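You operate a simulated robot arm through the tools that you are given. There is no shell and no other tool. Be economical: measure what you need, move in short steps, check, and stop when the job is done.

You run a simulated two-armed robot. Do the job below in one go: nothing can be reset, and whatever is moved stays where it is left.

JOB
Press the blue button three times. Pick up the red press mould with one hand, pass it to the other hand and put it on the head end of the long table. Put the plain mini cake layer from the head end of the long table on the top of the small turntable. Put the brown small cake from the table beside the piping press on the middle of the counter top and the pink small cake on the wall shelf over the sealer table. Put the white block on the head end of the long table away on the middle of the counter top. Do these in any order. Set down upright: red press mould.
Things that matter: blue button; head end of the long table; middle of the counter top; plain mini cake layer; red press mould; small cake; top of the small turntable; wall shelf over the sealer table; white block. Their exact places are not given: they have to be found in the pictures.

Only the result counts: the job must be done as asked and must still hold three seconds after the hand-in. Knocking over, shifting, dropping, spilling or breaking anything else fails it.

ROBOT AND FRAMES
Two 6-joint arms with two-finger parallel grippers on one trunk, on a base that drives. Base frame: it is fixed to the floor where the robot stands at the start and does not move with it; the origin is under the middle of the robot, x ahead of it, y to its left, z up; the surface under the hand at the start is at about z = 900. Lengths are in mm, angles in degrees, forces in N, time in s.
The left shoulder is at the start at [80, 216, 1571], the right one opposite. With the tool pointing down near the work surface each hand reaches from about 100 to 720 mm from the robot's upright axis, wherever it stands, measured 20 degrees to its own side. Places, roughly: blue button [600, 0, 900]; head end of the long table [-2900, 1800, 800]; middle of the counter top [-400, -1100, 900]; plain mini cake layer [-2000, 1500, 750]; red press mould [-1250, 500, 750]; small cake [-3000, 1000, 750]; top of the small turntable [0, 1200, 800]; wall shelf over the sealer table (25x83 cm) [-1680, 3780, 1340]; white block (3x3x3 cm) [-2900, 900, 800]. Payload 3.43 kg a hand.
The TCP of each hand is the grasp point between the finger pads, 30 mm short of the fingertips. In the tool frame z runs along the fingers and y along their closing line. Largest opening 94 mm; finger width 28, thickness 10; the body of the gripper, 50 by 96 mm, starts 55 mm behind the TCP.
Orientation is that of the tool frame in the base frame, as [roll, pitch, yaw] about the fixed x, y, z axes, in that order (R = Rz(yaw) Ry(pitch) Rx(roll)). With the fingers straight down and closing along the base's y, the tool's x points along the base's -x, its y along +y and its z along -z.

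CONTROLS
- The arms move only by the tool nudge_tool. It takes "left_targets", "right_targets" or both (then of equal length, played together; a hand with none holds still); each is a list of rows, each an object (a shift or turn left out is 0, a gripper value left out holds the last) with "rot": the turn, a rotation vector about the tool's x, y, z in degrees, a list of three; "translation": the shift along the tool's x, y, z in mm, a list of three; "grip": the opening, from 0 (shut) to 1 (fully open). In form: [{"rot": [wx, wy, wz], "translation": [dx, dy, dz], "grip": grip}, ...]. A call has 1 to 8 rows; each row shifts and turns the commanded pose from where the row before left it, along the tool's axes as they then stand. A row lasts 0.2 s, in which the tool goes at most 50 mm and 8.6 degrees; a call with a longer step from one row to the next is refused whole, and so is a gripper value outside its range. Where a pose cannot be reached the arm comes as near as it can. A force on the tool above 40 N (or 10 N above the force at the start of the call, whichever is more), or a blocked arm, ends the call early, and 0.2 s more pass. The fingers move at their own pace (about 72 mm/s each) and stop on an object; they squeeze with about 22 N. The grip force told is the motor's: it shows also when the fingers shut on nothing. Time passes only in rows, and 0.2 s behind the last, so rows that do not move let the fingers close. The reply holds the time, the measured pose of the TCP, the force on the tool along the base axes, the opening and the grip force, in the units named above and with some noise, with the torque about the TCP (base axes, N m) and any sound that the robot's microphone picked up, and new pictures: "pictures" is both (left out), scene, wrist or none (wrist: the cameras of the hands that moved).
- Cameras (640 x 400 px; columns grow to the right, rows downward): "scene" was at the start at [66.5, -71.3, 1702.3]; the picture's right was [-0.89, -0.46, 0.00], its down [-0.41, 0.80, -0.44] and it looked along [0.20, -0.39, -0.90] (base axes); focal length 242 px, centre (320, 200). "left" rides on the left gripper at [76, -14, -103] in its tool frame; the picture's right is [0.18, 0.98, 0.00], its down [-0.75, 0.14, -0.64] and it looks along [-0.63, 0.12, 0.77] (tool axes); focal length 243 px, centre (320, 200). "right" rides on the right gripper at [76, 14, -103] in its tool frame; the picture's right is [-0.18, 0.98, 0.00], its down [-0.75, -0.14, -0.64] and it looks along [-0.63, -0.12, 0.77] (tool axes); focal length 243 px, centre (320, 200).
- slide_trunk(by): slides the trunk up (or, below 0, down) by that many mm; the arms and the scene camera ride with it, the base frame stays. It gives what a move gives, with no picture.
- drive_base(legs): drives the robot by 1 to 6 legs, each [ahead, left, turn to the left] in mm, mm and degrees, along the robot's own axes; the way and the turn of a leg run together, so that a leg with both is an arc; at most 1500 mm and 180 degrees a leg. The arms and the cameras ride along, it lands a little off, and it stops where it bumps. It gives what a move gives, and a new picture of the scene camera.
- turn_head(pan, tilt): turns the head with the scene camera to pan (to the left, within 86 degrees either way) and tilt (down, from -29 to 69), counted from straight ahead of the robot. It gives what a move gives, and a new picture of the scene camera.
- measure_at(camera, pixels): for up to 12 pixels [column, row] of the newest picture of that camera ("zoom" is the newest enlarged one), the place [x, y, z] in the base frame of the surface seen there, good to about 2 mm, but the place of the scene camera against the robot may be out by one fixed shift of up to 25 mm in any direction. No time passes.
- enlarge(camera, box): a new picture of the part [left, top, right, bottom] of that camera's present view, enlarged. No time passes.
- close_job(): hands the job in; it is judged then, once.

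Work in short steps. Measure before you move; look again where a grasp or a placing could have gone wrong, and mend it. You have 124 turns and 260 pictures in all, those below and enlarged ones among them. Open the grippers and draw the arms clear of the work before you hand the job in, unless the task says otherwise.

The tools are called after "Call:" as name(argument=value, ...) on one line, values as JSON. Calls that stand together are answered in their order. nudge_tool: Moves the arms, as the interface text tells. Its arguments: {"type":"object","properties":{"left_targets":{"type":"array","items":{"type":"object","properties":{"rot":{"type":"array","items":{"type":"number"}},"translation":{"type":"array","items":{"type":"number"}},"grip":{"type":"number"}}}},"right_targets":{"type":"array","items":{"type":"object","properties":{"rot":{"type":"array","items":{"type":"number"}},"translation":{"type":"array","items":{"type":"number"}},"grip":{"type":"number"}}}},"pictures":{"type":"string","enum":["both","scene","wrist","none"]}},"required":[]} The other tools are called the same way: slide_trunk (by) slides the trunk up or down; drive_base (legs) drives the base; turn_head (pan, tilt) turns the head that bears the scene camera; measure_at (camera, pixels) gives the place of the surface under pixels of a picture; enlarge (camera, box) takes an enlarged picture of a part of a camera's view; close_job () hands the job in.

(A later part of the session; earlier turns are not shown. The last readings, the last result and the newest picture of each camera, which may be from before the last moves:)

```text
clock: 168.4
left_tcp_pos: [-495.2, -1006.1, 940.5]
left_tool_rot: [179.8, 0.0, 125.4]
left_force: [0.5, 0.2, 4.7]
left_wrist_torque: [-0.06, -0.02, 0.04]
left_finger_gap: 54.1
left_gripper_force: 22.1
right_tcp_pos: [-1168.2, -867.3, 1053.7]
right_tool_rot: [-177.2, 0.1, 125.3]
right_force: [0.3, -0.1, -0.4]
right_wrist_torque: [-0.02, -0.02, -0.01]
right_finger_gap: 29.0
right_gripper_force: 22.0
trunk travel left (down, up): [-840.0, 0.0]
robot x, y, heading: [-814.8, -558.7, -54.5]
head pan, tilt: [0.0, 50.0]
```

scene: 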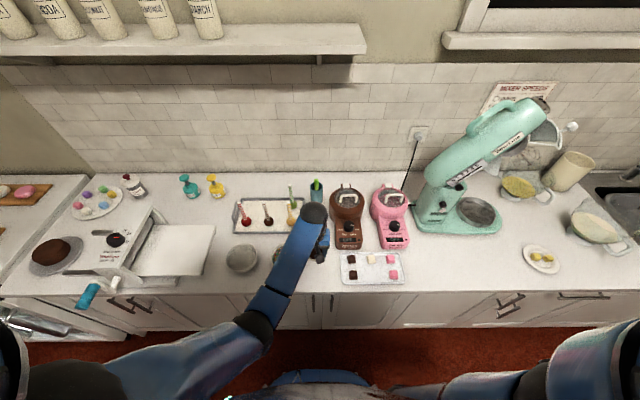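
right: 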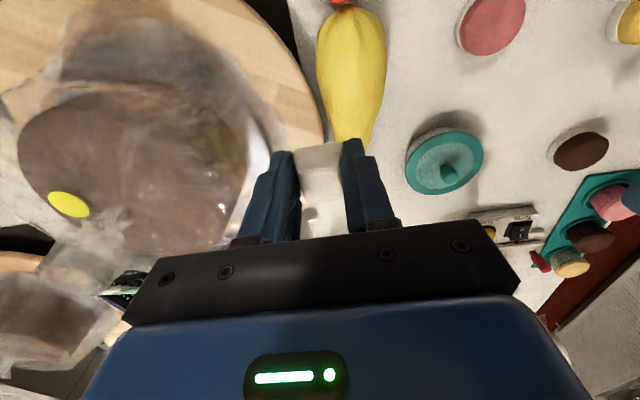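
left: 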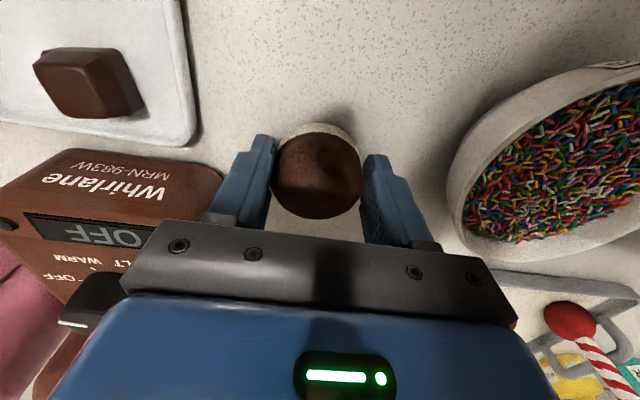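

Contact. Open, lift and withdraw.

Call:
nudge_tool(left_targets=[{"grip": 0.75}, {}, {"translation": [0, 0, -20]}, {"translation": [0, 0, -45]}, {"translation": [0, 0, -35]}, {"translation": [40, 0, 0]}, {"translation": [45, 10, 0]}, {"translation": [45, 20, 0]}], pictures="wrist")

```text
clock: 170.2
left_tcp_pos: [-546.0, -880.8, 1040.7]
left_tool_rot: [-180.0, -0.1, 125.5]
left_force: [-0.8, -0.6, -0.2]
left_wrist_torque: [0.01, -0.01, -0.01]
left_finger_gap: 70.6
left_gripper_force: 0.0
right_tcp_pos: [-1167.4, -866.2, 1054.7]
right_tool_rot: [-177.2, 0.0, 125.3]
right_force: [-0.2, 0.1, -0.3]
right_wrist_torque: [-0.04, -0.02, 0.01]
right_finger_gap: 28.9
right_gripper_force: 22.3
trunk travel left (down, up): [-840.0, 0.0]
robot x, y, heading: [-812.2, -556.4, -54.5]
head pan, tilt: [0.0, 50.0]
```

left: 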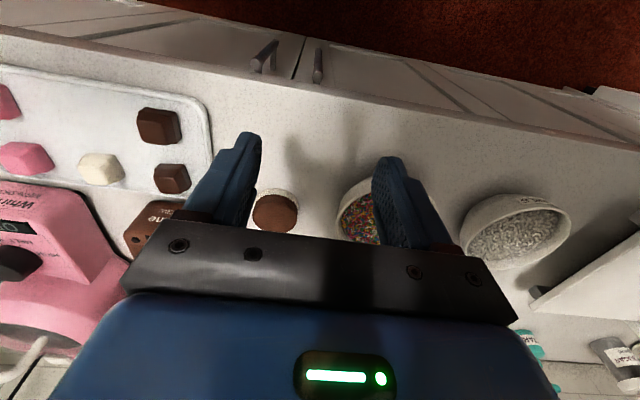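

Brown cake stands. Move the left hand aside and swing the right hand with the cube toward the centre line.

Call:
nudge_tool(left_targets=[{"translation": [25, 35, 0]}, {"translation": [25, 35, 0]}, {"translation": [25, 35, 0]}, {"translation": [25, 35, 0]}, {"translation": [25, 35, 0]}, {"translation": [25, 35, 0]}, {"translation": [0, 20, 0]}, {}], right_targets=[{"translation": [-45, 0, 0]}, {"translation": [-45, 10, 0]}, {"translation": [-40, 25, 0]}, {"translation": [-30, 35, 0]}, {"translation": [-25, 40, 0]}, {"translation": [-25, 42, 0]}, {"translation": [-25, 42, 0]}, {"translation": [-25, 42, 0]}], pictures="scene")

```text
clock: 172.0
left_tcp_pos: [-444.5, -629.9, 1040.3]
left_tool_rot: [179.8, -0.1, 125.3]
left_force: [0.1, -0.4, -0.5]
left_wrist_torque: [0.03, 0.01, 0.01]
left_finger_gap: 70.4
left_gripper_force: 0.1
right_tcp_pos: [-825.0, -946.0, 1041.3]
right_tool_rot: [-177.3, -0.2, 125.2]
right_force: [-1.0, -0.1, -0.4]
right_wrist_torque: [0.06, 0.01, 0.04]
right_finger_gap: 28.9
right_gripper_force: 21.9
trunk travel left (down, up): [-840.0, 0.0]
robot x, y, heading: [-811.0, -561.0, -54.6]
head pan, tilt: [0.0, 50.0]
```

scene: 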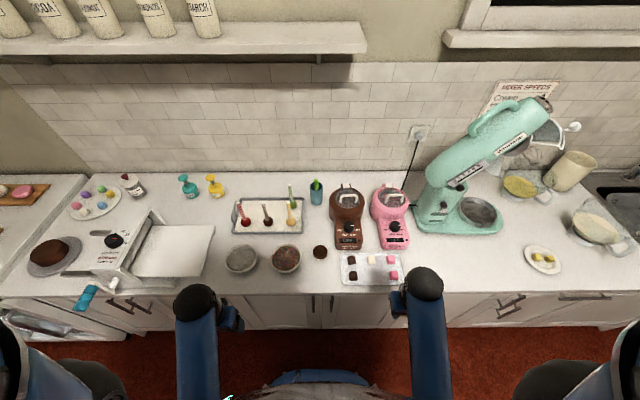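

Slide the right hand to the centre line, then forward over the lane.

Call:
nudge_tool(right_targets=[{"translation": [0, 47, 0]}, {"translation": [0, 47, 0]}, {"translation": [0, 47, 0]}, {"translation": [0, 47, 0]}, {"translation": [0, 46, 0]}, {"translation": [-45, 0, 0]}, {"translation": [-45, 0, 0]}, {"translation": [-45, 0, 0]}], pictures="none")

Call:
nudge_tool(right_targets=[{"translation": [-45, 0, 0]}, {"translation": [-45, 0, 0]}, {"translation": [-45, 0, 0]}, {"translation": [-45, 0, 0]}], pictures="wrist")

```text
clock: 173.8
left_tcp_pos: [-445.6, -627.9, 1040.6]
left_tool_rot: [180.0, -0.2, 125.4]
left_force: [0.4, 0.6, -0.3]
left_wrist_torque: [0.05, 0.03, 0.03]
left_finger_gap: 70.4
left_gripper_force: 0.1
right_tcp_pos: [-556.2, -919.8, 1030.4]
right_tool_rot: [-177.1, -0.2, 125.4]
right_force: [0.1, -0.4, -0.9]
right_wrist_torque: [0.0, 0.0, 0.0]
right_finger_gap: 28.7
right_gripper_force: 22.0
trunk travel left (down, up): [-840.0, 0.0]
robot x, y, heading: [-812.1, -557.6, -54.7]
head pan, tilt: [0.0, 50.0]
```

```text
clock: 174.8
left_tcp_pos: [-444.3, -628.0, 1040.0]
left_tool_rot: [180.0, -0.1, 125.4]
left_force: [0.5, 0.4, -0.7]
left_wrist_torque: [0.04, 0.02, -0.02]
left_finger_gap: 70.5
left_gripper_force: 0.2
right_tcp_pos: [-451.2, -1067.6, 1029.5]
right_tool_rot: [-177.3, -0.1, 125.3]
right_force: [0.6, -0.1, -1.2]
right_wrist_torque: [0.01, -0.01, -0.04]
right_finger_gap: 28.8
right_gripper_force: 22.1
trunk travel left (down, up): [-840.0, 0.0]
robot x, y, heading: [-811.4, -556.4, -54.7]
head pan, tilt: [0.0, 50.0]
```

right: 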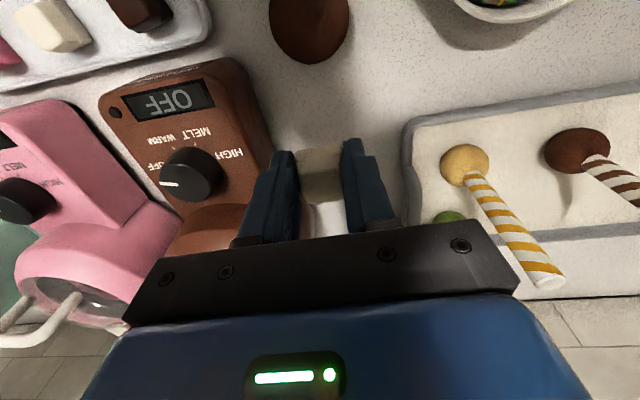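

Check clearances around: lollipop stick and machine.

Call:
measure_at(camera="right", pixels=[[540, 285], [470, 160], [405, 190], [270, 130], [220, 230], [310, 60], [225, 65]])

```text
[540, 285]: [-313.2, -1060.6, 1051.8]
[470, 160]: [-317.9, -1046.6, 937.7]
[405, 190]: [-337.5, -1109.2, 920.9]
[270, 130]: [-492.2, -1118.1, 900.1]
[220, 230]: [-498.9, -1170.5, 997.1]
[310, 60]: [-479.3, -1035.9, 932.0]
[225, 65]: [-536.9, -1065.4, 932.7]
```

Good clearance. Forward 16 mm, then lower with the trunk.

Call:
nudge_tool(right_targets=[{"translation": [-16, 0, 0]}, {}], pictures="none")

Call:
slide_trunk(by=-92)

Call:
nudge_tool(right_targets=[{}], pictures="wrist")

```text
clock: 175.4
left_tcp_pos: [-446.0, -627.5, 1039.2]
left_tool_rot: [179.9, -0.1, 125.5]
left_force: [1.1, 0.4, 0.3]
left_wrist_torque: [-0.02, -0.02, 0.01]
left_finger_gap: 70.7
left_gripper_force: 0.0
right_tcp_pos: [-442.4, -1080.8, 1031.4]
right_tool_rot: [-177.3, -0.1, 125.3]
right_force: [-0.4, -0.2, 0.3]
right_wrist_torque: [0.0, -0.01, -0.02]
right_finger_gap: 28.8
right_gripper_force: 21.9
trunk travel left (down, up): [-840.0, 0.0]
robot x, y, heading: [-811.1, -562.0, -54.8]
head pan, tilt: [0.0, 50.0]
```

```text
clock: 176.7
left_tcp_pos: [-445.8, -626.6, 949.4]
left_tool_rot: [179.8, 0.1, 125.4]
left_force: [-0.5, 0.2, 0.3]
left_wrist_torque: [0.05, 0.03, 0.0]
left_finger_gap: 70.4
left_gripper_force: 0.1
right_tcp_pos: [-443.8, -1079.0, 938.8]
right_tool_rot: [-177.2, -0.1, 125.2]
right_force: [-0.1, 0.3, -1.3]
right_wrist_torque: [0.01, 0.01, 0.01]
right_finger_gap: 28.8
right_gripper_force: 21.5
trunk travel left (down, up): [-748.0, 92.0]
robot x, y, heading: [-815.1, -556.7, -54.4]
head pan, tilt: [0.0, 50.0]
```

```text
clock: 177.1
left_tcp_pos: [-446.0, -628.4, 948.0]
left_tool_rot: [179.9, 0.1, 125.4]
left_force: [0.2, 0.3, 0.2]
left_wrist_torque: [0.03, -0.03, -0.01]
left_finger_gap: 70.4
left_gripper_force: 0.1
right_tcp_pos: [-443.3, -1078.2, 939.2]
right_tool_rot: [-177.3, -0.1, 125.3]
right_force: [-0.2, -0.2, -0.2]
right_wrist_torque: [-0.01, 0.01, 0.02]
right_finger_gap: 28.8
right_gripper_force: 21.9
trunk travel left (down, up): [-748.0, 92.0]
robot x, y, heading: [-810.0, -559.2, -54.5]
head pan, tilt: [0.0, 50.0]
```

right: 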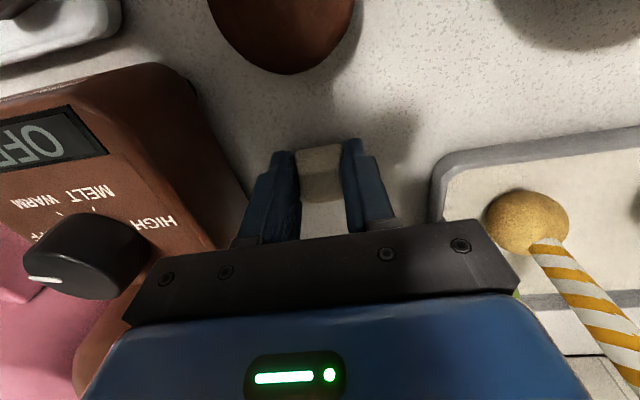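

Lower in small steps until contact.

Call:
nudge_tool(right_targets=[{"translation": [0, 0, 3]}, {"translation": [0, 0, 2]}, {"translation": [0, 0, 1.5]}, {"translation": [0, 0, 1.5]}, {}], pictures="none")

```text
clock: 178.3
left_tcp_pos: [-446.2, -626.5, 949.3]
left_tool_rot: [180.0, 0.0, 125.5]
left_force: [-0.2, -0.3, 0.7]
left_wrist_torque: [0.04, 0.03, 0.0]
left_finger_gap: 70.4
left_gripper_force: 0.1
right_tcp_pos: [-442.8, -1079.3, 932.6]
right_tool_rot: [-177.4, 0.1, 125.3]
right_force: [-0.1, -1.3, 12.4]
right_wrist_torque: [-0.03, -0.22, 0.02]
right_finger_gap: 28.8
right_gripper_force: 22.6
trunk travel left (down, up): [-748.0, 92.0]
robot x, y, heading: [-806.9, -557.4, -54.4]
head pan, tilt: [0.0, 50.0]
```

Contact. Ease, open, lift.

Call:
nudge_tool(right_targets=[{"translation": [0, 0, -0.8]}, {"grip": 0.6}, {}, {"translation": [0, 0, -25]}, {"translation": [0, 0, -40]}, {"translation": [0, 0, -20]}], pictures="wrist")

Call:
slide_trunk(by=92)

Call:
nudge_tool(right_targets=[{"translation": [45, 0, 0]}, {"translation": [45, 0, 0]}, {"translation": [45, 0, 0]}, {"translation": [45, -20, 0]}, {"translation": [45, -20, 0]}, {"translation": [45, -20, 0]}, {"translation": [0, -45, 0]}, {"translation": [0, -45, 0]}], pictures="scene")

```text
clock: 179.7
left_tcp_pos: [-445.5, -626.5, 949.0]
left_tool_rot: [179.9, 0.0, 125.4]
left_force: [-0.3, -0.1, 0.0]
left_wrist_torque: [0.02, 0.01, -0.02]
left_finger_gap: 70.6
left_gripper_force: 0.1
right_tcp_pos: [-441.4, -1076.2, 1016.8]
right_tool_rot: [-177.3, -0.2, 125.2]
right_force: [-0.4, -0.5, 0.2]
right_wrist_torque: [0.03, 0.0, -0.03]
right_finger_gap: 56.4
right_gripper_force: 0.0
trunk travel left (down, up): [-748.0, 92.0]
robot x, y, heading: [-813.8, -560.5, -54.6]
head pan, tilt: [0.0, 50.0]
```

right: 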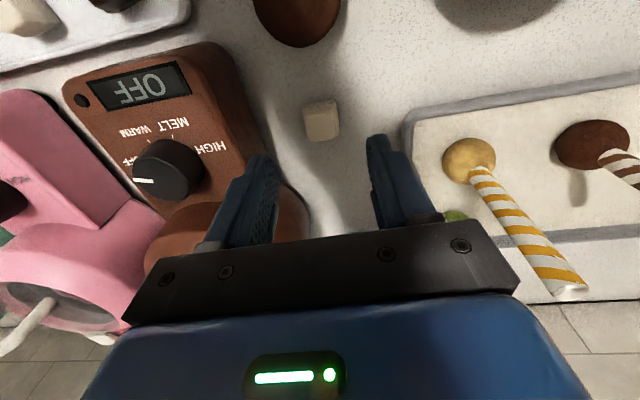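

```text
clock: 181.0
left_tcp_pos: [-446.0, -627.2, 1040.5]
left_tool_rot: [179.9, 0.1, 125.5]
left_force: [-1.2, 0.7, 0.2]
left_wrist_torque: [0.01, -0.04, 0.01]
left_finger_gap: 70.6
left_gripper_force: 0.0
right_tcp_pos: [-439.5, -1077.7, 1108.8]
right_tool_rot: [-177.3, -0.1, 125.2]
right_force: [0.4, 0.3, 0.0]
right_wrist_torque: [-0.02, 0.01, -0.02]
right_finger_gap: 56.3
right_gripper_force: 0.1
trunk travel left (down, up): [-840.0, 0.0]
robot x, y, heading: [-811.8, -563.5, -54.7]
head pan, tilt: [0.0, 50.0]
```

```text
clock: 182.8
left_tcp_pos: [-446.7, -628.0, 1040.4]
left_tool_rot: [179.9, 0.0, 125.4]
left_force: [-0.4, 0.2, -0.6]
left_wrist_torque: [0.03, 0.0, -0.01]
left_finger_gap: 70.4
left_gripper_force: 0.0
right_tcp_pos: [-694.1, -961.0, 1037.7]
right_tool_rot: [-177.3, 0.1, 125.3]
right_force: [-0.2, -1.0, -0.3]
right_wrist_torque: [0.03, -0.01, 0.01]
right_finger_gap: 56.6
right_gripper_force: 0.3
right hand out of reach, approached as far as the arm can: row 2, 3, 4, 5, 6, 7
trunk travel left (down, up): [-840.0, 0.0]
robot x, y, heading: [-809.0, -555.6, -54.5]
head pan, tilt: [0.0, 50.0]
```

scene: 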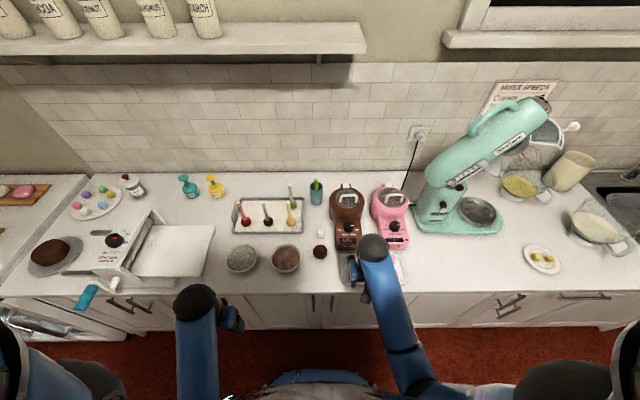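

Both are set on the counter's middle. Now drive back around to the long table's left corner (same stand as before) for the pink cake.

Call:
drive_base(legs=[[-250, 0, 0], [0, -1275, 0], [-510, 0, 0], [0, 0, 180], [940, 0, 0], [0, -430, 0]])

Call:
turn_head(pan=0, tilt=50)

```text
clock: 207.3
left_tcp_pos: [-2880.2, 389.6, 1040.0]
left_tool_rot: [-180.0, 0.0, -53.2]
left_force: [-0.7, 0.1, -0.3]
left_wrist_torque: [0.01, -0.04, 0.01]
left_finger_gap: 70.4
left_gripper_force: 0.0
right_tcp_pos: [-2640.8, 726.8, 1039.0]
right_tool_rot: [-177.3, 0.2, -53.4]
right_force: [0.1, -0.4, -0.6]
right_wrist_torque: [0.0, 0.01, -0.01]
right_finger_gap: 56.7
right_gripper_force: 0.0
trunk travel left (down, up): [-840.0, 0.0]
robot x, y, heading: [-2515.1, 334.8, 126.8]
head pan, tilt: [0.0, 50.0]
```

scene: 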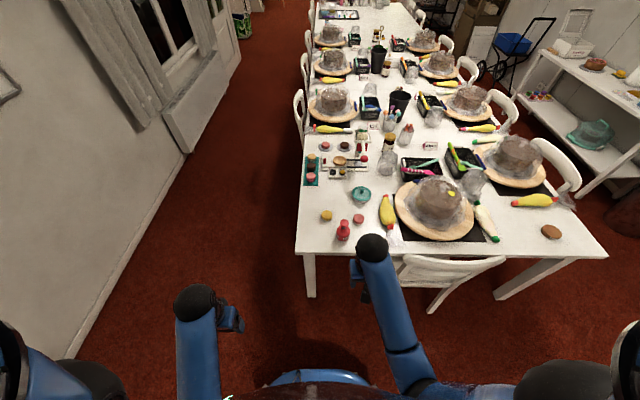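

```text
clock: 207.9
left_tcp_pos: [-2878.7, 390.7, 1040.1]
left_tool_rot: [-180.0, -0.1, -53.2]
left_force: [0.2, 0.1, -0.4]
left_wrist_torque: [0.01, -0.01, 0.02]
left_finger_gap: 70.6
left_gripper_force: 0.0
right_tcp_pos: [-2640.3, 727.0, 1038.0]
right_tool_rot: [-177.2, 0.2, -53.3]
right_force: [-1.0, 0.1, -0.8]
right_wrist_torque: [0.01, -0.03, 0.01]
right_finger_gap: 56.5
right_gripper_force: 0.0
trunk travel left (down, up): [-840.0, 0.0]
robot x, y, heading: [-2513.0, 331.2, 126.9]
head pan, tilt: [0.0, 50.0]
```

scene: 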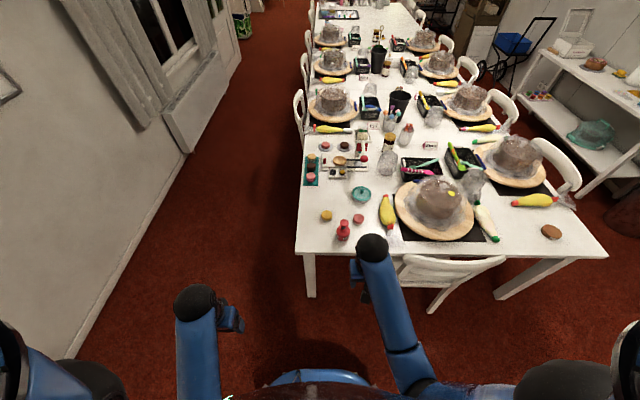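

Move to the stand and lower the trunk 100 mm; look with the right wrist.

Call:
drive_base(legs=[[305, -30, -1]])

Call:
nudge_tool(right_targets=[{"rot": [-2.6, 0, 0], "grip": 0.85}, {"translation": [-35, -30, 0]}], pictures="wrist")

Call:
measure_at(camera="right", pixels=[[320, 120], [320, 200]])

```text
clock: 210.0
left_tcp_pos: [-3032.7, 659.8, 1042.7]
left_tool_rot: [180.0, 0.2, -54.2]
left_force: [0.5, 0.0, 1.3]
left_wrist_torque: [0.01, 0.0, -0.02]
left_finger_gap: 70.7
left_gripper_force: 0.1
right_tcp_pos: [-2787.7, 993.6, 1039.4]
right_tool_rot: [-177.3, 0.3, -54.4]
right_force: [0.6, 0.0, 0.3]
right_wrist_torque: [0.01, 0.0, -0.02]
right_finger_gap: 56.3
right_gripper_force: 0.2
trunk travel left (down, up): [-840.0, 0.0]
robot x, y, heading: [-2669.8, 596.8, 125.7]
head pan, tilt: [0.0, 50.0]
```

scene: 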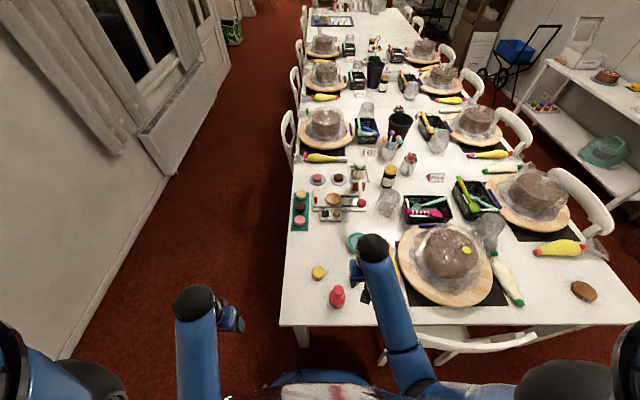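

```text
clock: 210.6
left_tcp_pos: [-3034.1, 661.3, 1041.4]
left_tool_rot: [179.9, -0.1, -54.2]
left_force: [0.2, 0.1, 0.0]
left_wrist_torque: [0.0, 0.02, -0.03]
left_finger_gap: 70.5
left_gripper_force: 0.1
right_tcp_pos: [-2785.5, 1041.7, 1038.5]
right_tool_rot: [-179.9, 0.1, -54.3]
right_force: [1.2, 0.6, 0.1]
right_wrist_torque: [0.03, 0.02, -0.01]
right_finger_gap: 79.8
right_gripper_force: 0.2
trunk travel left (down, up): [-840.0, 0.0]
robot x, y, heading: [-2667.0, 596.8, 125.8]
head pan, tilt: [0.0, 50.0]
```

right: 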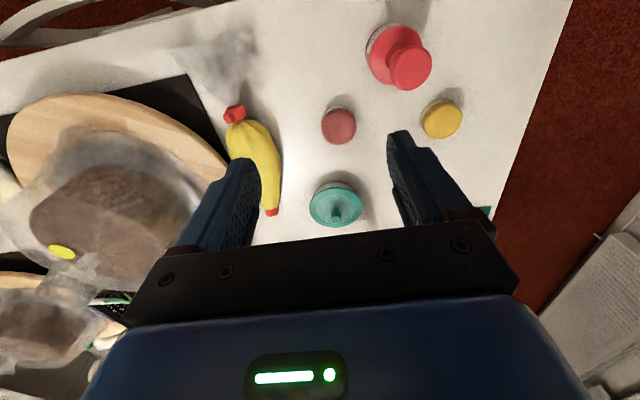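

```text
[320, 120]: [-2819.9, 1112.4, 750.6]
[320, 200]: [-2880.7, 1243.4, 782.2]
```

Pink cake at (339,126); measure its edges.

Call:
measure_at(camera="right", pixels=[[339, 126], [323, 127], [355, 127], [339, 142], [339, 112], [410, 70], [265, 205], [236, 112]])

```text
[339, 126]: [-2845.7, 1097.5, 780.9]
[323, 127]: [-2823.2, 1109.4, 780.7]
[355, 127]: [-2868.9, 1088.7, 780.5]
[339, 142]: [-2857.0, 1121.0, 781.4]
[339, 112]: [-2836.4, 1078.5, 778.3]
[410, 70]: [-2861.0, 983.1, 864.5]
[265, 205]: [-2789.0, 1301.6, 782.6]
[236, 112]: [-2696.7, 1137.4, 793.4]
```

Pink centre [-2846,1099], top 781. Align, lower trunk, descend to just above grasp.

Call:
nudge_tool(right_targets=[{"translation": [-27, 5.2, 0]}, {"translation": [-27, 5.2, 0]}, {"translation": [-27.6, 5.3, 0]}], pictures="none")

Call:
slide_trunk(by=-110)

Call:
nudge_tool(right_targets=[{"translation": [0, 0, 45]}, {"translation": [0, 0, 45]}, {"translation": [0, 0, 30]}], pictures="wrist")

```text
clock: 211.4
left_tcp_pos: [-3035.6, 662.5, 1041.0]
left_tool_rot: [180.0, -0.2, -54.3]
left_force: [-0.8, -0.1, 0.0]
left_wrist_torque: [0.0, 0.0, 0.0]
left_finger_gap: 70.5
left_gripper_force: 0.1
right_tcp_pos: [-2845.9, 1099.4, 1038.0]
right_tool_rot: [-179.9, 0.1, -54.4]
right_force: [-1.1, 0.5, 0.0]
right_wrist_torque: [0.01, -0.02, -0.01]
right_finger_gap: 79.9
right_gripper_force: 0.0
trunk travel left (down, up): [-840.0, 0.0]
robot x, y, heading: [-2668.4, 594.8, 125.6]
head pan, tilt: [0.0, 50.0]
```

```text
clock: 212.8
left_tcp_pos: [-3034.6, 661.3, 930.4]
left_tool_rot: [180.0, 0.1, -54.3]
left_force: [-0.7, 0.8, 0.2]
left_wrist_torque: [0.01, 0.02, -0.03]
left_finger_gap: 70.3
left_gripper_force: 0.0
right_tcp_pos: [-2846.1, 1097.8, 929.0]
right_tool_rot: [-180.0, 0.1, -54.4]
right_force: [-0.5, -1.0, -1.1]
right_wrist_torque: [-0.03, -0.01, 0.04]
right_finger_gap: 79.9
right_gripper_force: 0.0
trunk travel left (down, up): [-730.0, 110.0]
robot x, y, heading: [-2669.1, 597.7, 125.9]
head pan, tilt: [0.0, 50.0]
```

```text
clock: 213.6
left_tcp_pos: [-3034.5, 660.8, 930.2]
left_tool_rot: [179.9, -0.1, -54.3]
left_force: [-0.2, -0.7, -0.3]
left_wrist_torque: [0.0, -0.02, -0.02]
left_finger_gap: 70.2
left_gripper_force: 0.1
right_tcp_pos: [-2845.3, 1098.7, 808.2]
right_tool_rot: [-180.0, 0.1, -54.4]
right_force: [0.7, 0.2, 0.3]
right_wrist_torque: [0.0, 0.0, 0.02]
right_finger_gap: 79.7
right_gripper_force: 0.1
trunk travel left (down, up): [-730.0, 110.0]
robot x, y, heading: [-2672.6, 594.0, 125.6]
head pan, tilt: [0.0, 50.0]
```

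right: 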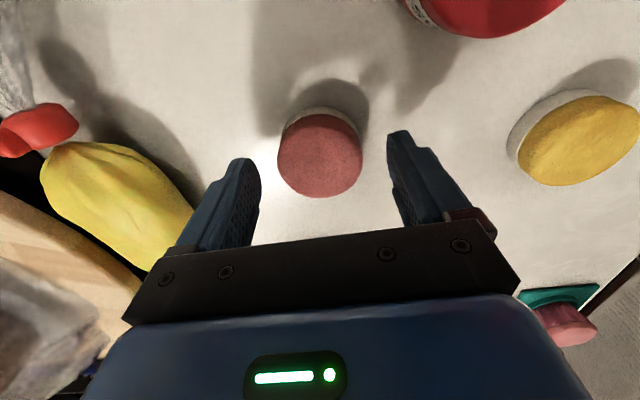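

The shelf is at 1340 mm, only reachable with a tilted tool, so I should grip the pink cake with the tool tilted. I lift, yaw 22° left and tilt 68°.

Call:
nudge_tool(right_targets=[{"translation": [0, 0, -45]}, {"translation": [0, 0, -45]}, {"translation": [25, -15, -15]}, {"translation": [25, -15, 0], "rot": [0, 0, -7.4]}, {"rot": [0, 0, -7.4]}, {"rot": [0, 0, -7.4]}, {"rot": [0, -8.5, 0]}, {"rot": [0, -8.5, 0]}], pictures="none")

Call:
nudge_tool(right_targets=[{"rot": [0, -8.5, 0]}, {"rot": [0, -8.5, 0]}, {"rot": [0, -8.5, 0]}, {"rot": [0, -8.5, 0]}, {"rot": [0, -8.5, 0]}, {"rot": [0, -8.5, 0]}], pictures="both")

```text
clock: 215.4
left_tcp_pos: [-3033.6, 660.0, 931.4]
left_tool_rot: [179.9, 0.0, -54.2]
left_force: [-0.1, 0.1, 0.2]
left_wrist_torque: [0.01, -0.04, -0.04]
left_finger_gap: 70.6
left_gripper_force: 0.1
right_tcp_pos: [-2791.5, 1073.9, 914.4]
right_tool_rot: [-179.8, 17.2, -32.0]
right_force: [-0.4, -0.4, 0.0]
right_wrist_torque: [0.01, 0.02, 0.0]
right_finger_gap: 80.0
right_gripper_force: 0.0
trunk travel left (down, up): [-730.0, 110.0]
robot x, y, heading: [-2667.5, 597.7, 125.5]
head pan, tilt: [0.0, 50.0]
```

```text
clock: 216.8
left_tcp_pos: [-3034.0, 662.6, 931.1]
left_tool_rot: [180.0, -0.1, -54.3]
left_force: [0.4, 0.2, 0.0]
left_wrist_torque: [-0.03, -0.01, 0.0]
left_finger_gap: 70.5
left_gripper_force: 0.0
right_tcp_pos: [-2791.8, 1075.8, 913.0]
right_tool_rot: [-179.6, 68.0, -31.9]
right_force: [-1.0, -0.3, 0.4]
right_wrist_torque: [0.01, 0.01, 0.04]
right_finger_gap: 79.7
right_gripper_force: 0.1
trunk travel left (down, up): [-730.0, 110.0]
robot x, y, heading: [-2666.4, 595.5, 126.0]
head pan, tilt: [0.0, 50.0]
```

scene: 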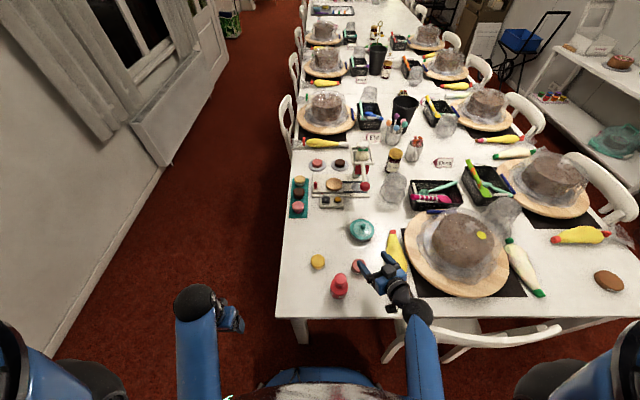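
right: 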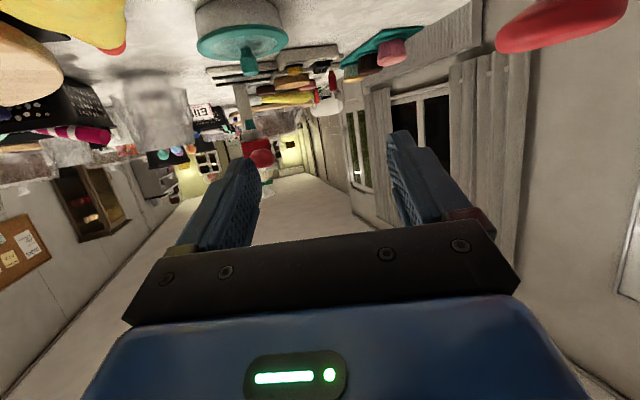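

Move above the cake and lower partway.

Call:
nudge_tool(right_targets=[{"translation": [-11, 4.5, 27]}, {"translation": [-11, 4.5, 27]}, {"translation": [37, 0, 15]}, {"translation": [37, 0, 15]}, {"translation": [23, 0, 9.4]}, {}], pictures="both")

Call:
enlarge(camera="scene", box=[300, 210, 460, 320])

```text
clock: 218.2
left_tcp_pos: [-3034.3, 661.3, 930.0]
left_tool_rot: [179.9, 0.1, -54.2]
left_force: [-0.6, 0.0, -0.2]
left_wrist_torque: [0.01, -0.01, -0.05]
left_finger_gap: 70.5
left_gripper_force: 0.1
right_tcp_pos: [-2845.8, 1097.7, 809.5]
right_tool_rot: [-179.6, 68.2, -31.8]
right_force: [-0.1, -1.0, 0.6]
right_wrist_torque: [0.0, -0.03, 0.05]
right_finger_gap: 79.7
right_gripper_force: 0.2
trunk travel left (down, up): [-730.0, 110.0]
robot x, y, heading: [-2669.5, 597.8, 125.9]
head pan, tilt: [0.0, 50.0]
```

scene: 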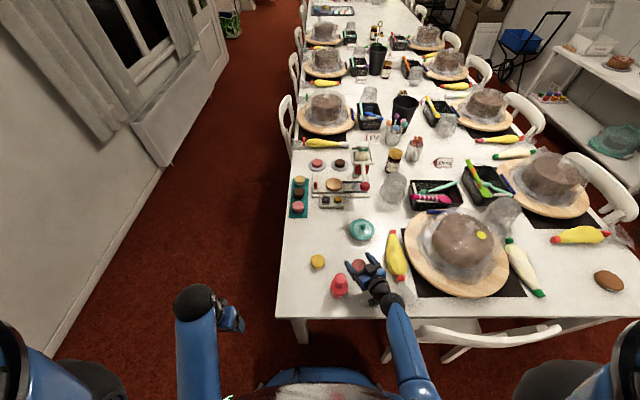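
right: 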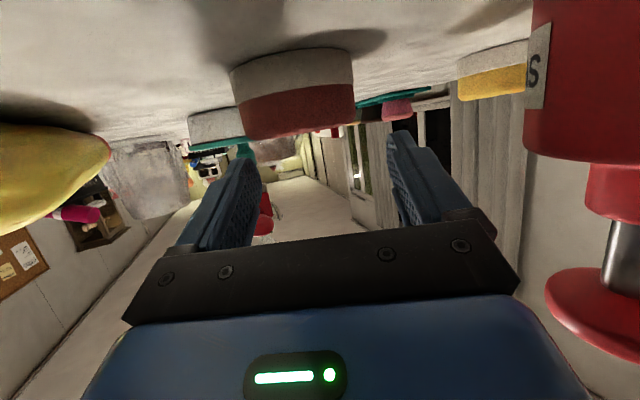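

```text
3.64 times, centred on (380, 265) of scene
```

zoom: 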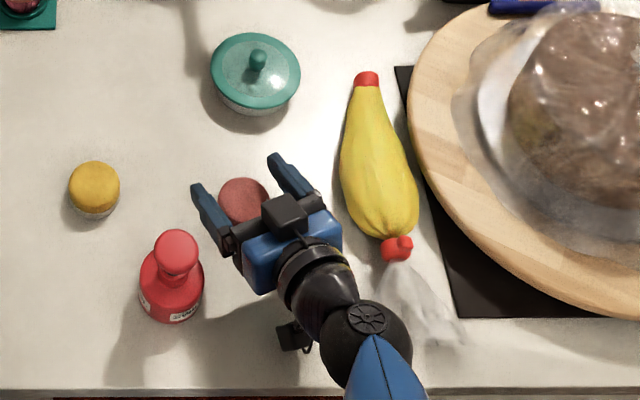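

The wrist camera would touch the table at 68°, so I reduce the tilt to 45°.

Call:
nudge_tool(right_targets=[{"translation": [-14, 0, -5.6]}, {"rot": [0, 8, 0]}, {"rot": [0, 8, 0]}, {"rot": [0, 7.1, 0]}, {"translation": [20, -1, 8]}, {}], pictures="wrist")

Call:
measure_at(camera="right", pixels=[[320, 120], [280, 120], [350, 120]])

```text
clock: 219.6
left_tcp_pos: [-3034.0, 661.2, 931.0]
left_tool_rot: [179.9, 0.1, -54.1]
left_force: [0.9, -0.9, -0.6]
left_wrist_torque: [-0.01, 0.04, -0.02]
left_finger_gap: 70.5
left_gripper_force: 0.0
right_tcp_pos: [-2837.8, 1093.9, 804.6]
right_tool_rot: [-179.9, 44.8, -32.1]
right_force: [0.0, 0.9, -0.4]
right_wrist_torque: [0.0, -0.04, -0.01]
right_finger_gap: 80.0
right_gripper_force: 0.1
trunk travel left (down, up): [-730.0, 110.0]
robot x, y, heading: [-2667.6, 597.1, 125.8]
head pan, tilt: [0.0, 50.0]
```

right: 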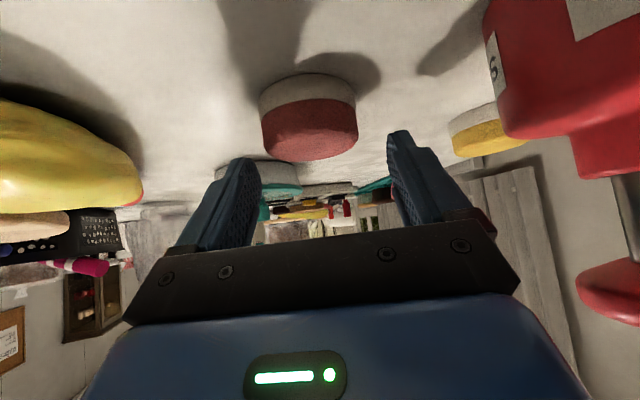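

```text
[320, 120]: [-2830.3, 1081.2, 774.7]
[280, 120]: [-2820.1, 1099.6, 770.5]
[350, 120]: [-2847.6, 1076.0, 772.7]
```

Descend 20 mm, close, and lift.

Call:
nudge_tool(right_targets=[{"translation": [9, -4, 9]}, {"translation": [5, 0, 5]}, {"grip": 0.4}, {}, {"grip": 0}, {}, {}, {"translation": [-14, 0, -14]}], pictures="wrist")

```text
clock: 221.4
left_tcp_pos: [-3033.8, 662.6, 930.7]
left_tool_rot: [179.9, 0.0, -54.1]
left_force: [0.3, -0.1, 0.2]
left_wrist_torque: [-0.04, -0.01, 0.01]
left_finger_gap: 70.7
left_gripper_force: 0.1
right_tcp_pos: [-2836.5, 1098.0, 804.3]
right_tool_rot: [-179.8, 45.0, -32.0]
right_force: [1.1, -0.7, -0.5]
right_wrist_torque: [0.0, 0.01, 0.01]
right_finger_gap: 54.2
right_gripper_force: 22.2
trunk travel left (down, up): [-730.0, 110.0]
robot x, y, heading: [-2671.4, 595.3, 125.8]
head pan, tilt: [0.0, 50.0]
```

right: 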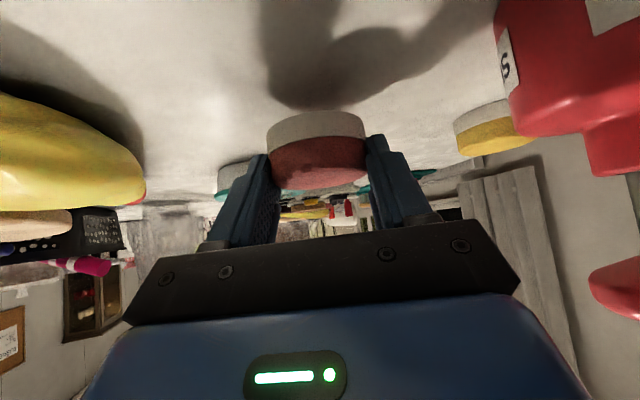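

Held upright. Lift, raise trunk, and drive to the right end of the head edge for the mini layer.

Call:
nudge_tool(right_targets=[{"translation": [-30, 0, -30]}, {"translation": [-30, 0, -30]}, {"translation": [-30, 0, -30]}], pictures="none")

Call:
slide_trunk(by=110)

Call:
drive_base(legs=[[-300, 0, 0], [0, -1110, 0], [310, 0, 0]])

Call:
turn_head(pan=0, tilt=55)

```text
clock: 222.2
left_tcp_pos: [-3034.2, 661.2, 931.3]
left_tool_rot: [179.9, -0.1, -54.2]
left_force: [-0.1, 0.9, 0.2]
left_wrist_torque: [0.0, -0.02, -0.02]
left_finger_gap: 70.6
left_gripper_force: 0.2
right_tcp_pos: [-2837.8, 1097.6, 932.3]
right_tool_rot: [-179.9, 44.9, -32.1]
right_force: [-0.5, -0.2, 0.0]
right_wrist_torque: [0.02, -0.07, 0.01]
right_finger_gap: 54.1
right_gripper_force: 22.5
trunk travel left (down, up): [-730.0, 110.0]
robot x, y, heading: [-2671.7, 594.3, 125.8]
head pan, tilt: [0.0, 50.0]
```

```text
clock: 223.7
left_tcp_pos: [-3034.2, 662.4, 1038.9]
left_tool_rot: [179.9, 0.0, -54.1]
left_force: [0.5, 1.0, -0.5]
left_wrist_torque: [0.02, -0.02, 0.01]
left_finger_gap: 70.7
left_gripper_force: 0.0
right_tcp_pos: [-2837.3, 1098.1, 1042.9]
right_tool_rot: [-179.9, 45.0, -32.1]
right_force: [-0.4, -0.7, 0.2]
right_wrist_torque: [-0.01, 0.02, 0.0]
right_finger_gap: 54.1
right_gripper_force: 22.0
trunk travel left (down, up): [-840.0, 0.0]
robot x, y, heading: [-2669.1, 595.5, 125.8]
head pan, tilt: [0.0, 50.0]
```

```text
clock: 232.6
left_tcp_pos: [-2142.9, 1311.9, 1040.9]
left_tool_rot: [179.9, 0.0, -54.2]
left_force: [-1.0, -0.3, 0.2]
left_wrist_torque: [0.05, 0.03, -0.03]
left_finger_gap: 70.2
left_gripper_force: 0.1
right_tcp_pos: [-1947.0, 1750.2, 1043.6]
right_tool_rot: [-179.8, 45.1, -31.9]
right_force: [-0.2, -0.4, -0.1]
right_wrist_torque: [0.02, 0.01, 0.03]
right_finger_gap: 54.4
right_gripper_force: 22.1
trunk travel left (down, up): [-840.0, 0.0]
robot x, y, heading: [-1781.1, 1247.3, 125.5]
head pan, tilt: [0.0, 50.0]
```

scene: 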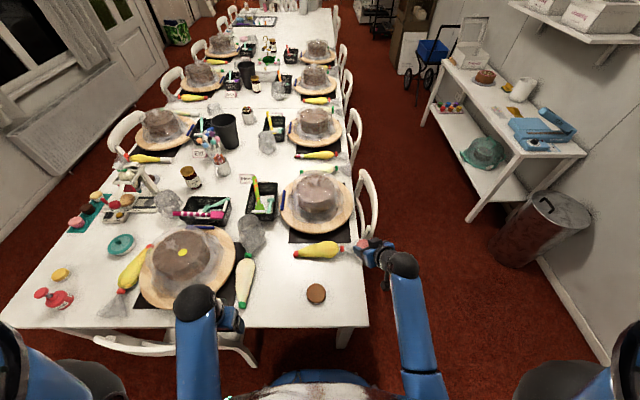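

```text
clock: 233.3
left_tcp_pos: [-2144.3, 1311.7, 1040.0]
left_tool_rot: [180.0, 0.0, -54.2]
left_force: [1.1, -0.8, 0.4]
left_wrist_torque: [0.04, 0.03, 0.03]
left_finger_gap: 70.6
left_gripper_force: 0.1
right_tcp_pos: [-1949.3, 1750.4, 1042.4]
right_tool_rot: [-179.8, 45.0, -32.1]
right_force: [-0.4, -0.7, 0.0]
right_wrist_torque: [0.0, 0.04, -0.03]
right_finger_gap: 54.1
right_gripper_force: 22.2
trunk travel left (down, up): [-840.0, 0.0]
robot x, y, heading: [-1778.4, 1244.6, 125.7]
head pan, tilt: [0.0, 55.0]
```

scene: 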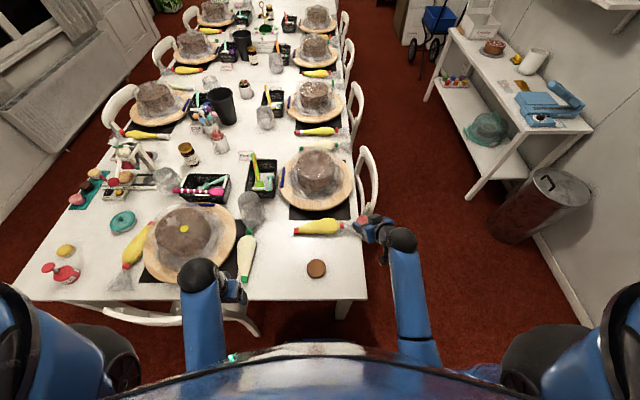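

Mini layer at (316,268). Measure it, and zoom on the mould to check it is upright.

Call:
measure_at(camera="scene", pixels=[[316, 266], [307, 267], [325, 267], [316, 260], [316, 272]])

Call:
enlarge(camera="scene", box=[20, 200, 150, 300])

Call:
nudge_tool(left_targets=[{"translation": [-20, -42, 0], "grip": 1}, {"translation": [-20, -42, 0]}, {"translation": [-15, -42, 0]}, {"translation": [-15, -42, 0]}], right_targets=[{"translation": [0, -40, 0]}, {"translation": [0, -40, 0]}, {}, {}], pictures="wrist")

```text
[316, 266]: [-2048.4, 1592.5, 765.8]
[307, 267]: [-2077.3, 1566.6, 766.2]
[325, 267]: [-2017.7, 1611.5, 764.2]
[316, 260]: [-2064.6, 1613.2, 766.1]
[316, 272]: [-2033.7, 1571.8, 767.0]
```

```text
4.00 times, centred on (85, 250) of scene
```

zoom: 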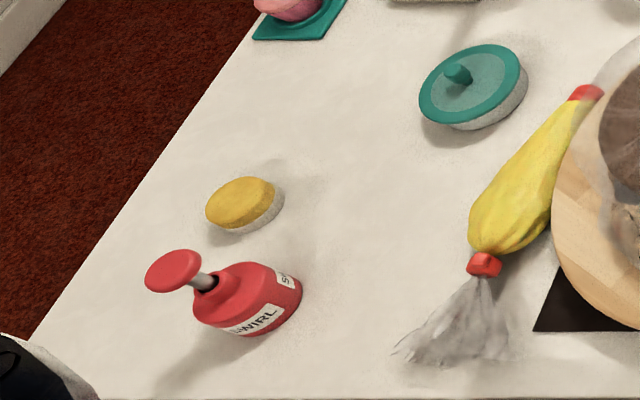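

```text
clock: 234.3
left_tcp_pos: [-2049.2, 1470.6, 1041.6]
left_tool_rot: [179.9, -0.1, -54.2]
left_force: [0.0, 0.0, -0.2]
left_wrist_torque: [-0.03, 0.02, -0.02]
left_finger_gap: 94.1
left_gripper_force: 0.1
right_tcp_pos: [-1907.2, 1819.6, 1044.0]
right_tool_rot: [-179.9, 44.8, -31.9]
right_force: [0.5, -1.1, -0.7]
right_wrist_torque: [-0.02, 0.04, 0.01]
right_finger_gap: 54.2
right_gripper_force: 22.2
trunk travel left (down, up): [-840.0, 0.0]
robot x, y, heading: [-1782.8, 1251.5, 126.0]
head pan, tilt: [0.0, 55.0]
```

right: 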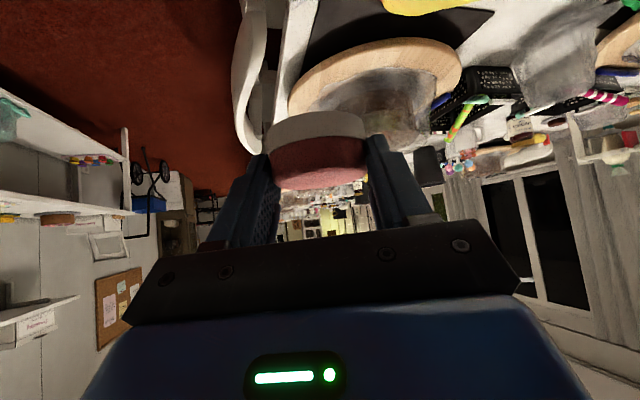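
left: 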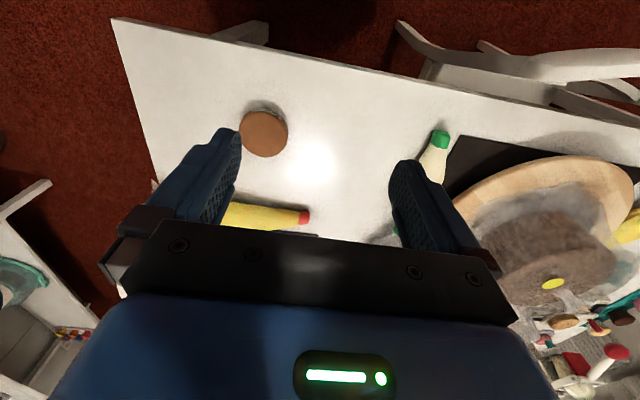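

Measure the mini layer in the left view.

Call:
measure_at(camera="left", pixels=[[263, 133], [241, 133], [286, 133], [263, 153], [263, 113], [265, 102], [300, 150]])

```text
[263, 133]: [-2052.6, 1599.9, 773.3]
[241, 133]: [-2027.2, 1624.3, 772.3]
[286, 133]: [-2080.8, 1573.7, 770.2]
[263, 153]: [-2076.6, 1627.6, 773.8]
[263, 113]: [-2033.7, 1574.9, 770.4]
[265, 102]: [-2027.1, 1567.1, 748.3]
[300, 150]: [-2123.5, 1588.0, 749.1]
```

Centre [-2055,1600], about 72 mm wide, top 773. Align, lower the trunk, and descend.

Call:
nudge_tool(left_targets=[{"translation": [-36, -23.5, 0]}, {"translation": [-36, -23.5, 0]}, {"translation": [-36, -23.6, 0]}], pictures="none")

Call:
slide_trunk(by=-110)

Call:
nudge_tool(left_targets=[{"translation": [0, 0, 45]}, {"translation": [0, 0, 45]}, {"translation": [0, 0, 35]}], pictures="wrist")

```text
clock: 235.1
left_tcp_pos: [-2055.7, 1600.0, 1039.5]
left_tool_rot: [179.9, 0.0, -54.2]
left_force: [0.2, 0.3, -0.4]
left_wrist_torque: [0.0, 0.01, 0.03]
left_finger_gap: 94.2
left_gripper_force: 0.0
right_tcp_pos: [-1907.3, 1820.3, 1042.7]
right_tool_rot: [-180.0, 44.9, -32.1]
right_force: [-0.8, 0.0, -0.7]
right_wrist_torque: [0.02, 0.0, 0.01]
right_finger_gap: 54.3
right_gripper_force: 21.8
trunk travel left (down, up): [-840.0, 0.0]
robot x, y, heading: [-1776.5, 1247.4, 125.8]
head pan, tilt: [0.0, 55.0]
```

```text
clock: 236.5
left_tcp_pos: [-2055.8, 1598.8, 930.3]
left_tool_rot: [179.9, 0.0, -54.2]
left_force: [0.3, -0.8, 0.2]
left_wrist_torque: [-0.03, 0.0, -0.02]
left_finger_gap: 94.1
left_gripper_force: 0.2
right_tcp_pos: [-1906.8, 1819.2, 933.7]
right_tool_rot: [-179.9, 45.0, -32.0]
right_force: [-0.1, 0.0, -0.8]
right_wrist_torque: [0.0, 0.01, -0.01]
right_finger_gap: 54.2
right_gripper_force: 22.0
trunk travel left (down, up): [-730.0, 110.0]
robot x, y, heading: [-1781.4, 1246.4, 125.8]
head pan, tilt: [0.0, 55.0]
```

```text
clock: 237.3
left_tcp_pos: [-2056.0, 1599.7, 805.2]
left_tool_rot: [179.9, 0.0, -54.2]
left_force: [-0.2, 0.1, -0.6]
left_wrist_torque: [0.0, 0.02, 0.01]
left_finger_gap: 93.8
left_gripper_force: 0.1
right_tcp_pos: [-1907.3, 1818.4, 934.8]
right_tool_rot: [-179.8, 44.9, -32.0]
right_force: [-0.3, -0.1, 0.4]
right_wrist_torque: [0.02, -0.03, -0.01]
right_finger_gap: 54.3
right_gripper_force: 21.9
trunk travel left (down, up): [-730.0, 110.0]
robot x, y, heading: [-1781.9, 1253.4, 126.0]
head pan, tilt: [0.0, 55.0]
```

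left: 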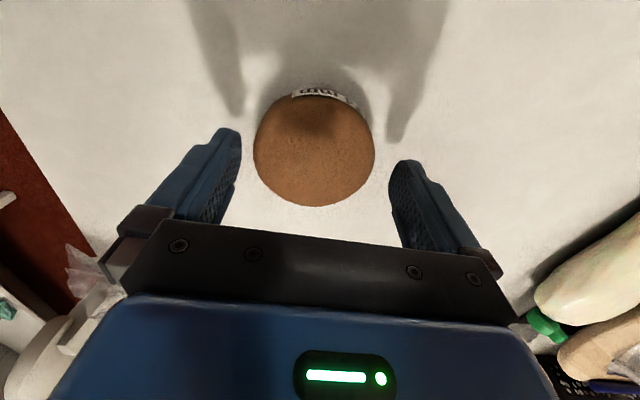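

Centred. Lower 21 mm, close, lift.

Call:
nudge_tool(left_targets=[{"translation": [0, 0, 15]}, {"translation": [0, 0, 6]}, {"grip": 0.6}, {}, {"grip": 0}, {}, {"translation": [0, 0, -45]}, {"translation": [0, 0, -45]}], pictures="wrist")

Call:
slide_trunk(by=110)

Call:
turn_head(pan=-85, tilt=35)

```text
clock: 239.1
left_tcp_pos: [-2054.0, 1597.9, 874.5]
left_tool_rot: [179.9, -0.1, -54.3]
left_force: [-0.3, 0.0, -0.6]
left_wrist_torque: [0.03, 0.01, 0.0]
left_finger_gap: 78.1
left_gripper_force: 21.9
right_tcp_pos: [-1905.4, 1818.0, 933.7]
right_tool_rot: [-179.6, 45.0, -32.1]
right_force: [-0.5, 0.5, -1.4]
right_wrist_torque: [-0.01, 0.02, -0.03]
right_finger_gap: 54.3
right_gripper_force: 22.0
trunk travel left (down, up): [-730.0, 110.0]
robot x, y, heading: [-1781.5, 1247.7, 125.7]
head pan, tilt: [0.0, 55.0]
```

left: 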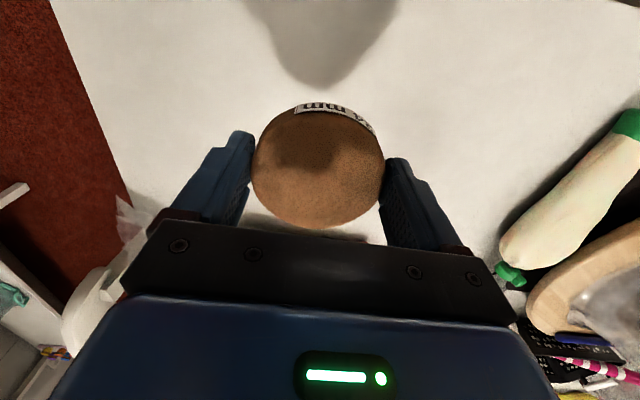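

```text
clock: 240.5
left_tcp_pos: [-2054.5, 1598.9, 983.8]
left_tool_rot: [179.9, -0.1, -54.2]
left_force: [0.4, -1.1, -0.5]
left_wrist_torque: [-0.02, 0.02, -0.01]
left_finger_gap: 78.2
left_gripper_force: 22.3
right_tcp_pos: [-1906.2, 1819.5, 1043.0]
right_tool_rot: [-179.8, 44.9, -32.0]
right_force: [0.4, -0.4, 0.6]
right_wrist_torque: [0.01, 0.04, -0.03]
right_finger_gap: 54.3
right_gripper_force: 22.1
trunk travel left (down, up): [-840.0, 0.0]
robot x, y, heading: [-1780.8, 1251.8, 125.7]
head pan, tilt: [0.0, 55.0]
```

```text
clock: 242.1
left_tcp_pos: [-2055.0, 1598.9, 984.1]
left_tool_rot: [180.0, -0.1, -54.2]
left_force: [-0.2, 0.6, -0.1]
left_wrist_torque: [0.05, -0.02, 0.0]
left_finger_gap: 78.0
left_gripper_force: 21.8
right_tcp_pos: [-1907.4, 1819.6, 1043.6]
right_tool_rot: [-179.8, 45.0, -32.0]
right_force: [-0.9, -0.3, -0.5]
right_wrist_torque: [0.01, -0.01, -0.02]
right_finger_gap: 54.3
right_gripper_force: 21.7
trunk travel left (down, up): [-840.0, 0.0]
robot x, y, heading: [-1779.5, 1249.9, 125.8]
head pan, tilt: [-85.0, 35.0]
```

scene: 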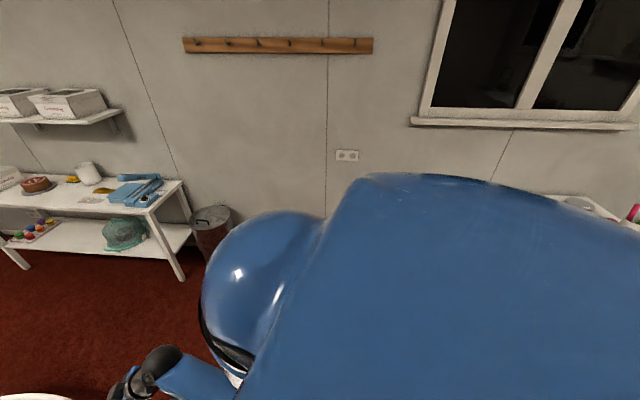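

Shelf's near end looks free beside the boxes. First the turntable: back off, turn right to face the window wall, and drive to the small-items table.

Call:
drive_base(legs=[[-330, 0, 0], [0, 0, -90], [830, 0, 0], [0, -720, 0]])

Call:
turn_head(pan=0, tilt=45)

```text
clock: 255.7
left_tcp_pos: [-144.8, 1161.1, 984.3]
left_tool_rot: [180.0, -0.1, -144.1]
left_force: [-0.3, 0.2, 0.3]
left_wrist_torque: [-0.02, 0.02, -0.05]
left_finger_gap: 77.9
left_gripper_force: 21.6
right_tcp_pos: [77.5, 1013.2, 1043.1]
right_tool_rot: [-179.7, 44.8, -121.8]
right_force: [-1.2, 0.7, 0.0]
right_wrist_torque: [-0.03, -0.01, -0.02]
right_finger_gap: 54.2
right_gripper_force: 21.6
trunk travel left (down, up): [-840.0, 0.0]
robot x, y, heading: [-493.1, 886.9, 35.8]
head pan, tilt: [-85.0, 35.0]
```

scene: 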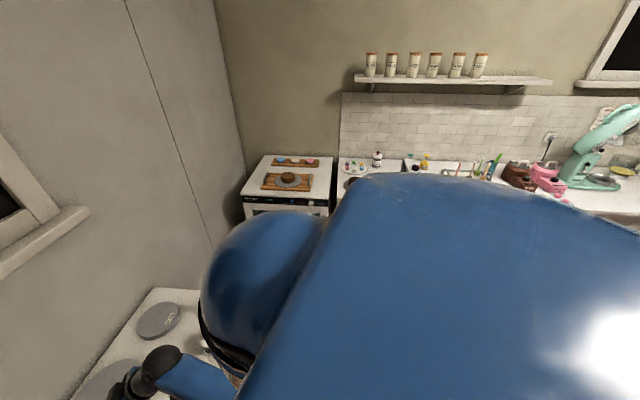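

```text
clock: 257.3
left_tcp_pos: [-144.2, 1161.6, 984.2]
left_tool_rot: [180.0, 0.0, -144.1]
left_force: [0.0, -0.7, -0.8]
left_wrist_torque: [-0.02, -0.02, -0.03]
left_finger_gap: 77.9
left_gripper_force: 22.7
right_tcp_pos: [77.5, 1011.6, 1043.4]
right_tool_rot: [-179.9, 45.1, -122.1]
right_force: [-0.8, -0.4, -0.6]
right_wrist_torque: [0.0, 0.02, 0.01]
right_finger_gap: 54.3
right_gripper_force: 22.0
trunk travel left (down, up): [-840.0, 0.0]
robot x, y, heading: [-495.4, 884.3, 36.4]
head pan, tilt: [0.0, 45.0]
```

scene: 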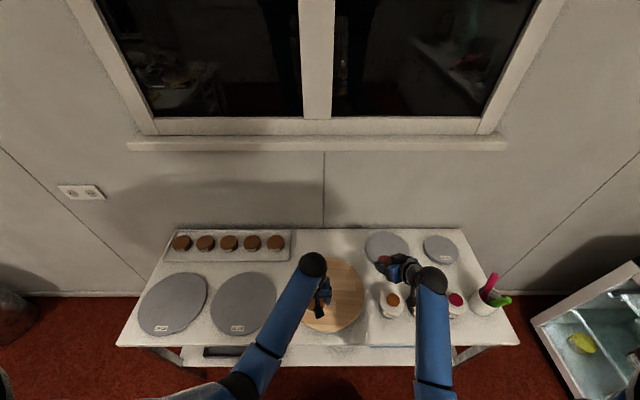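

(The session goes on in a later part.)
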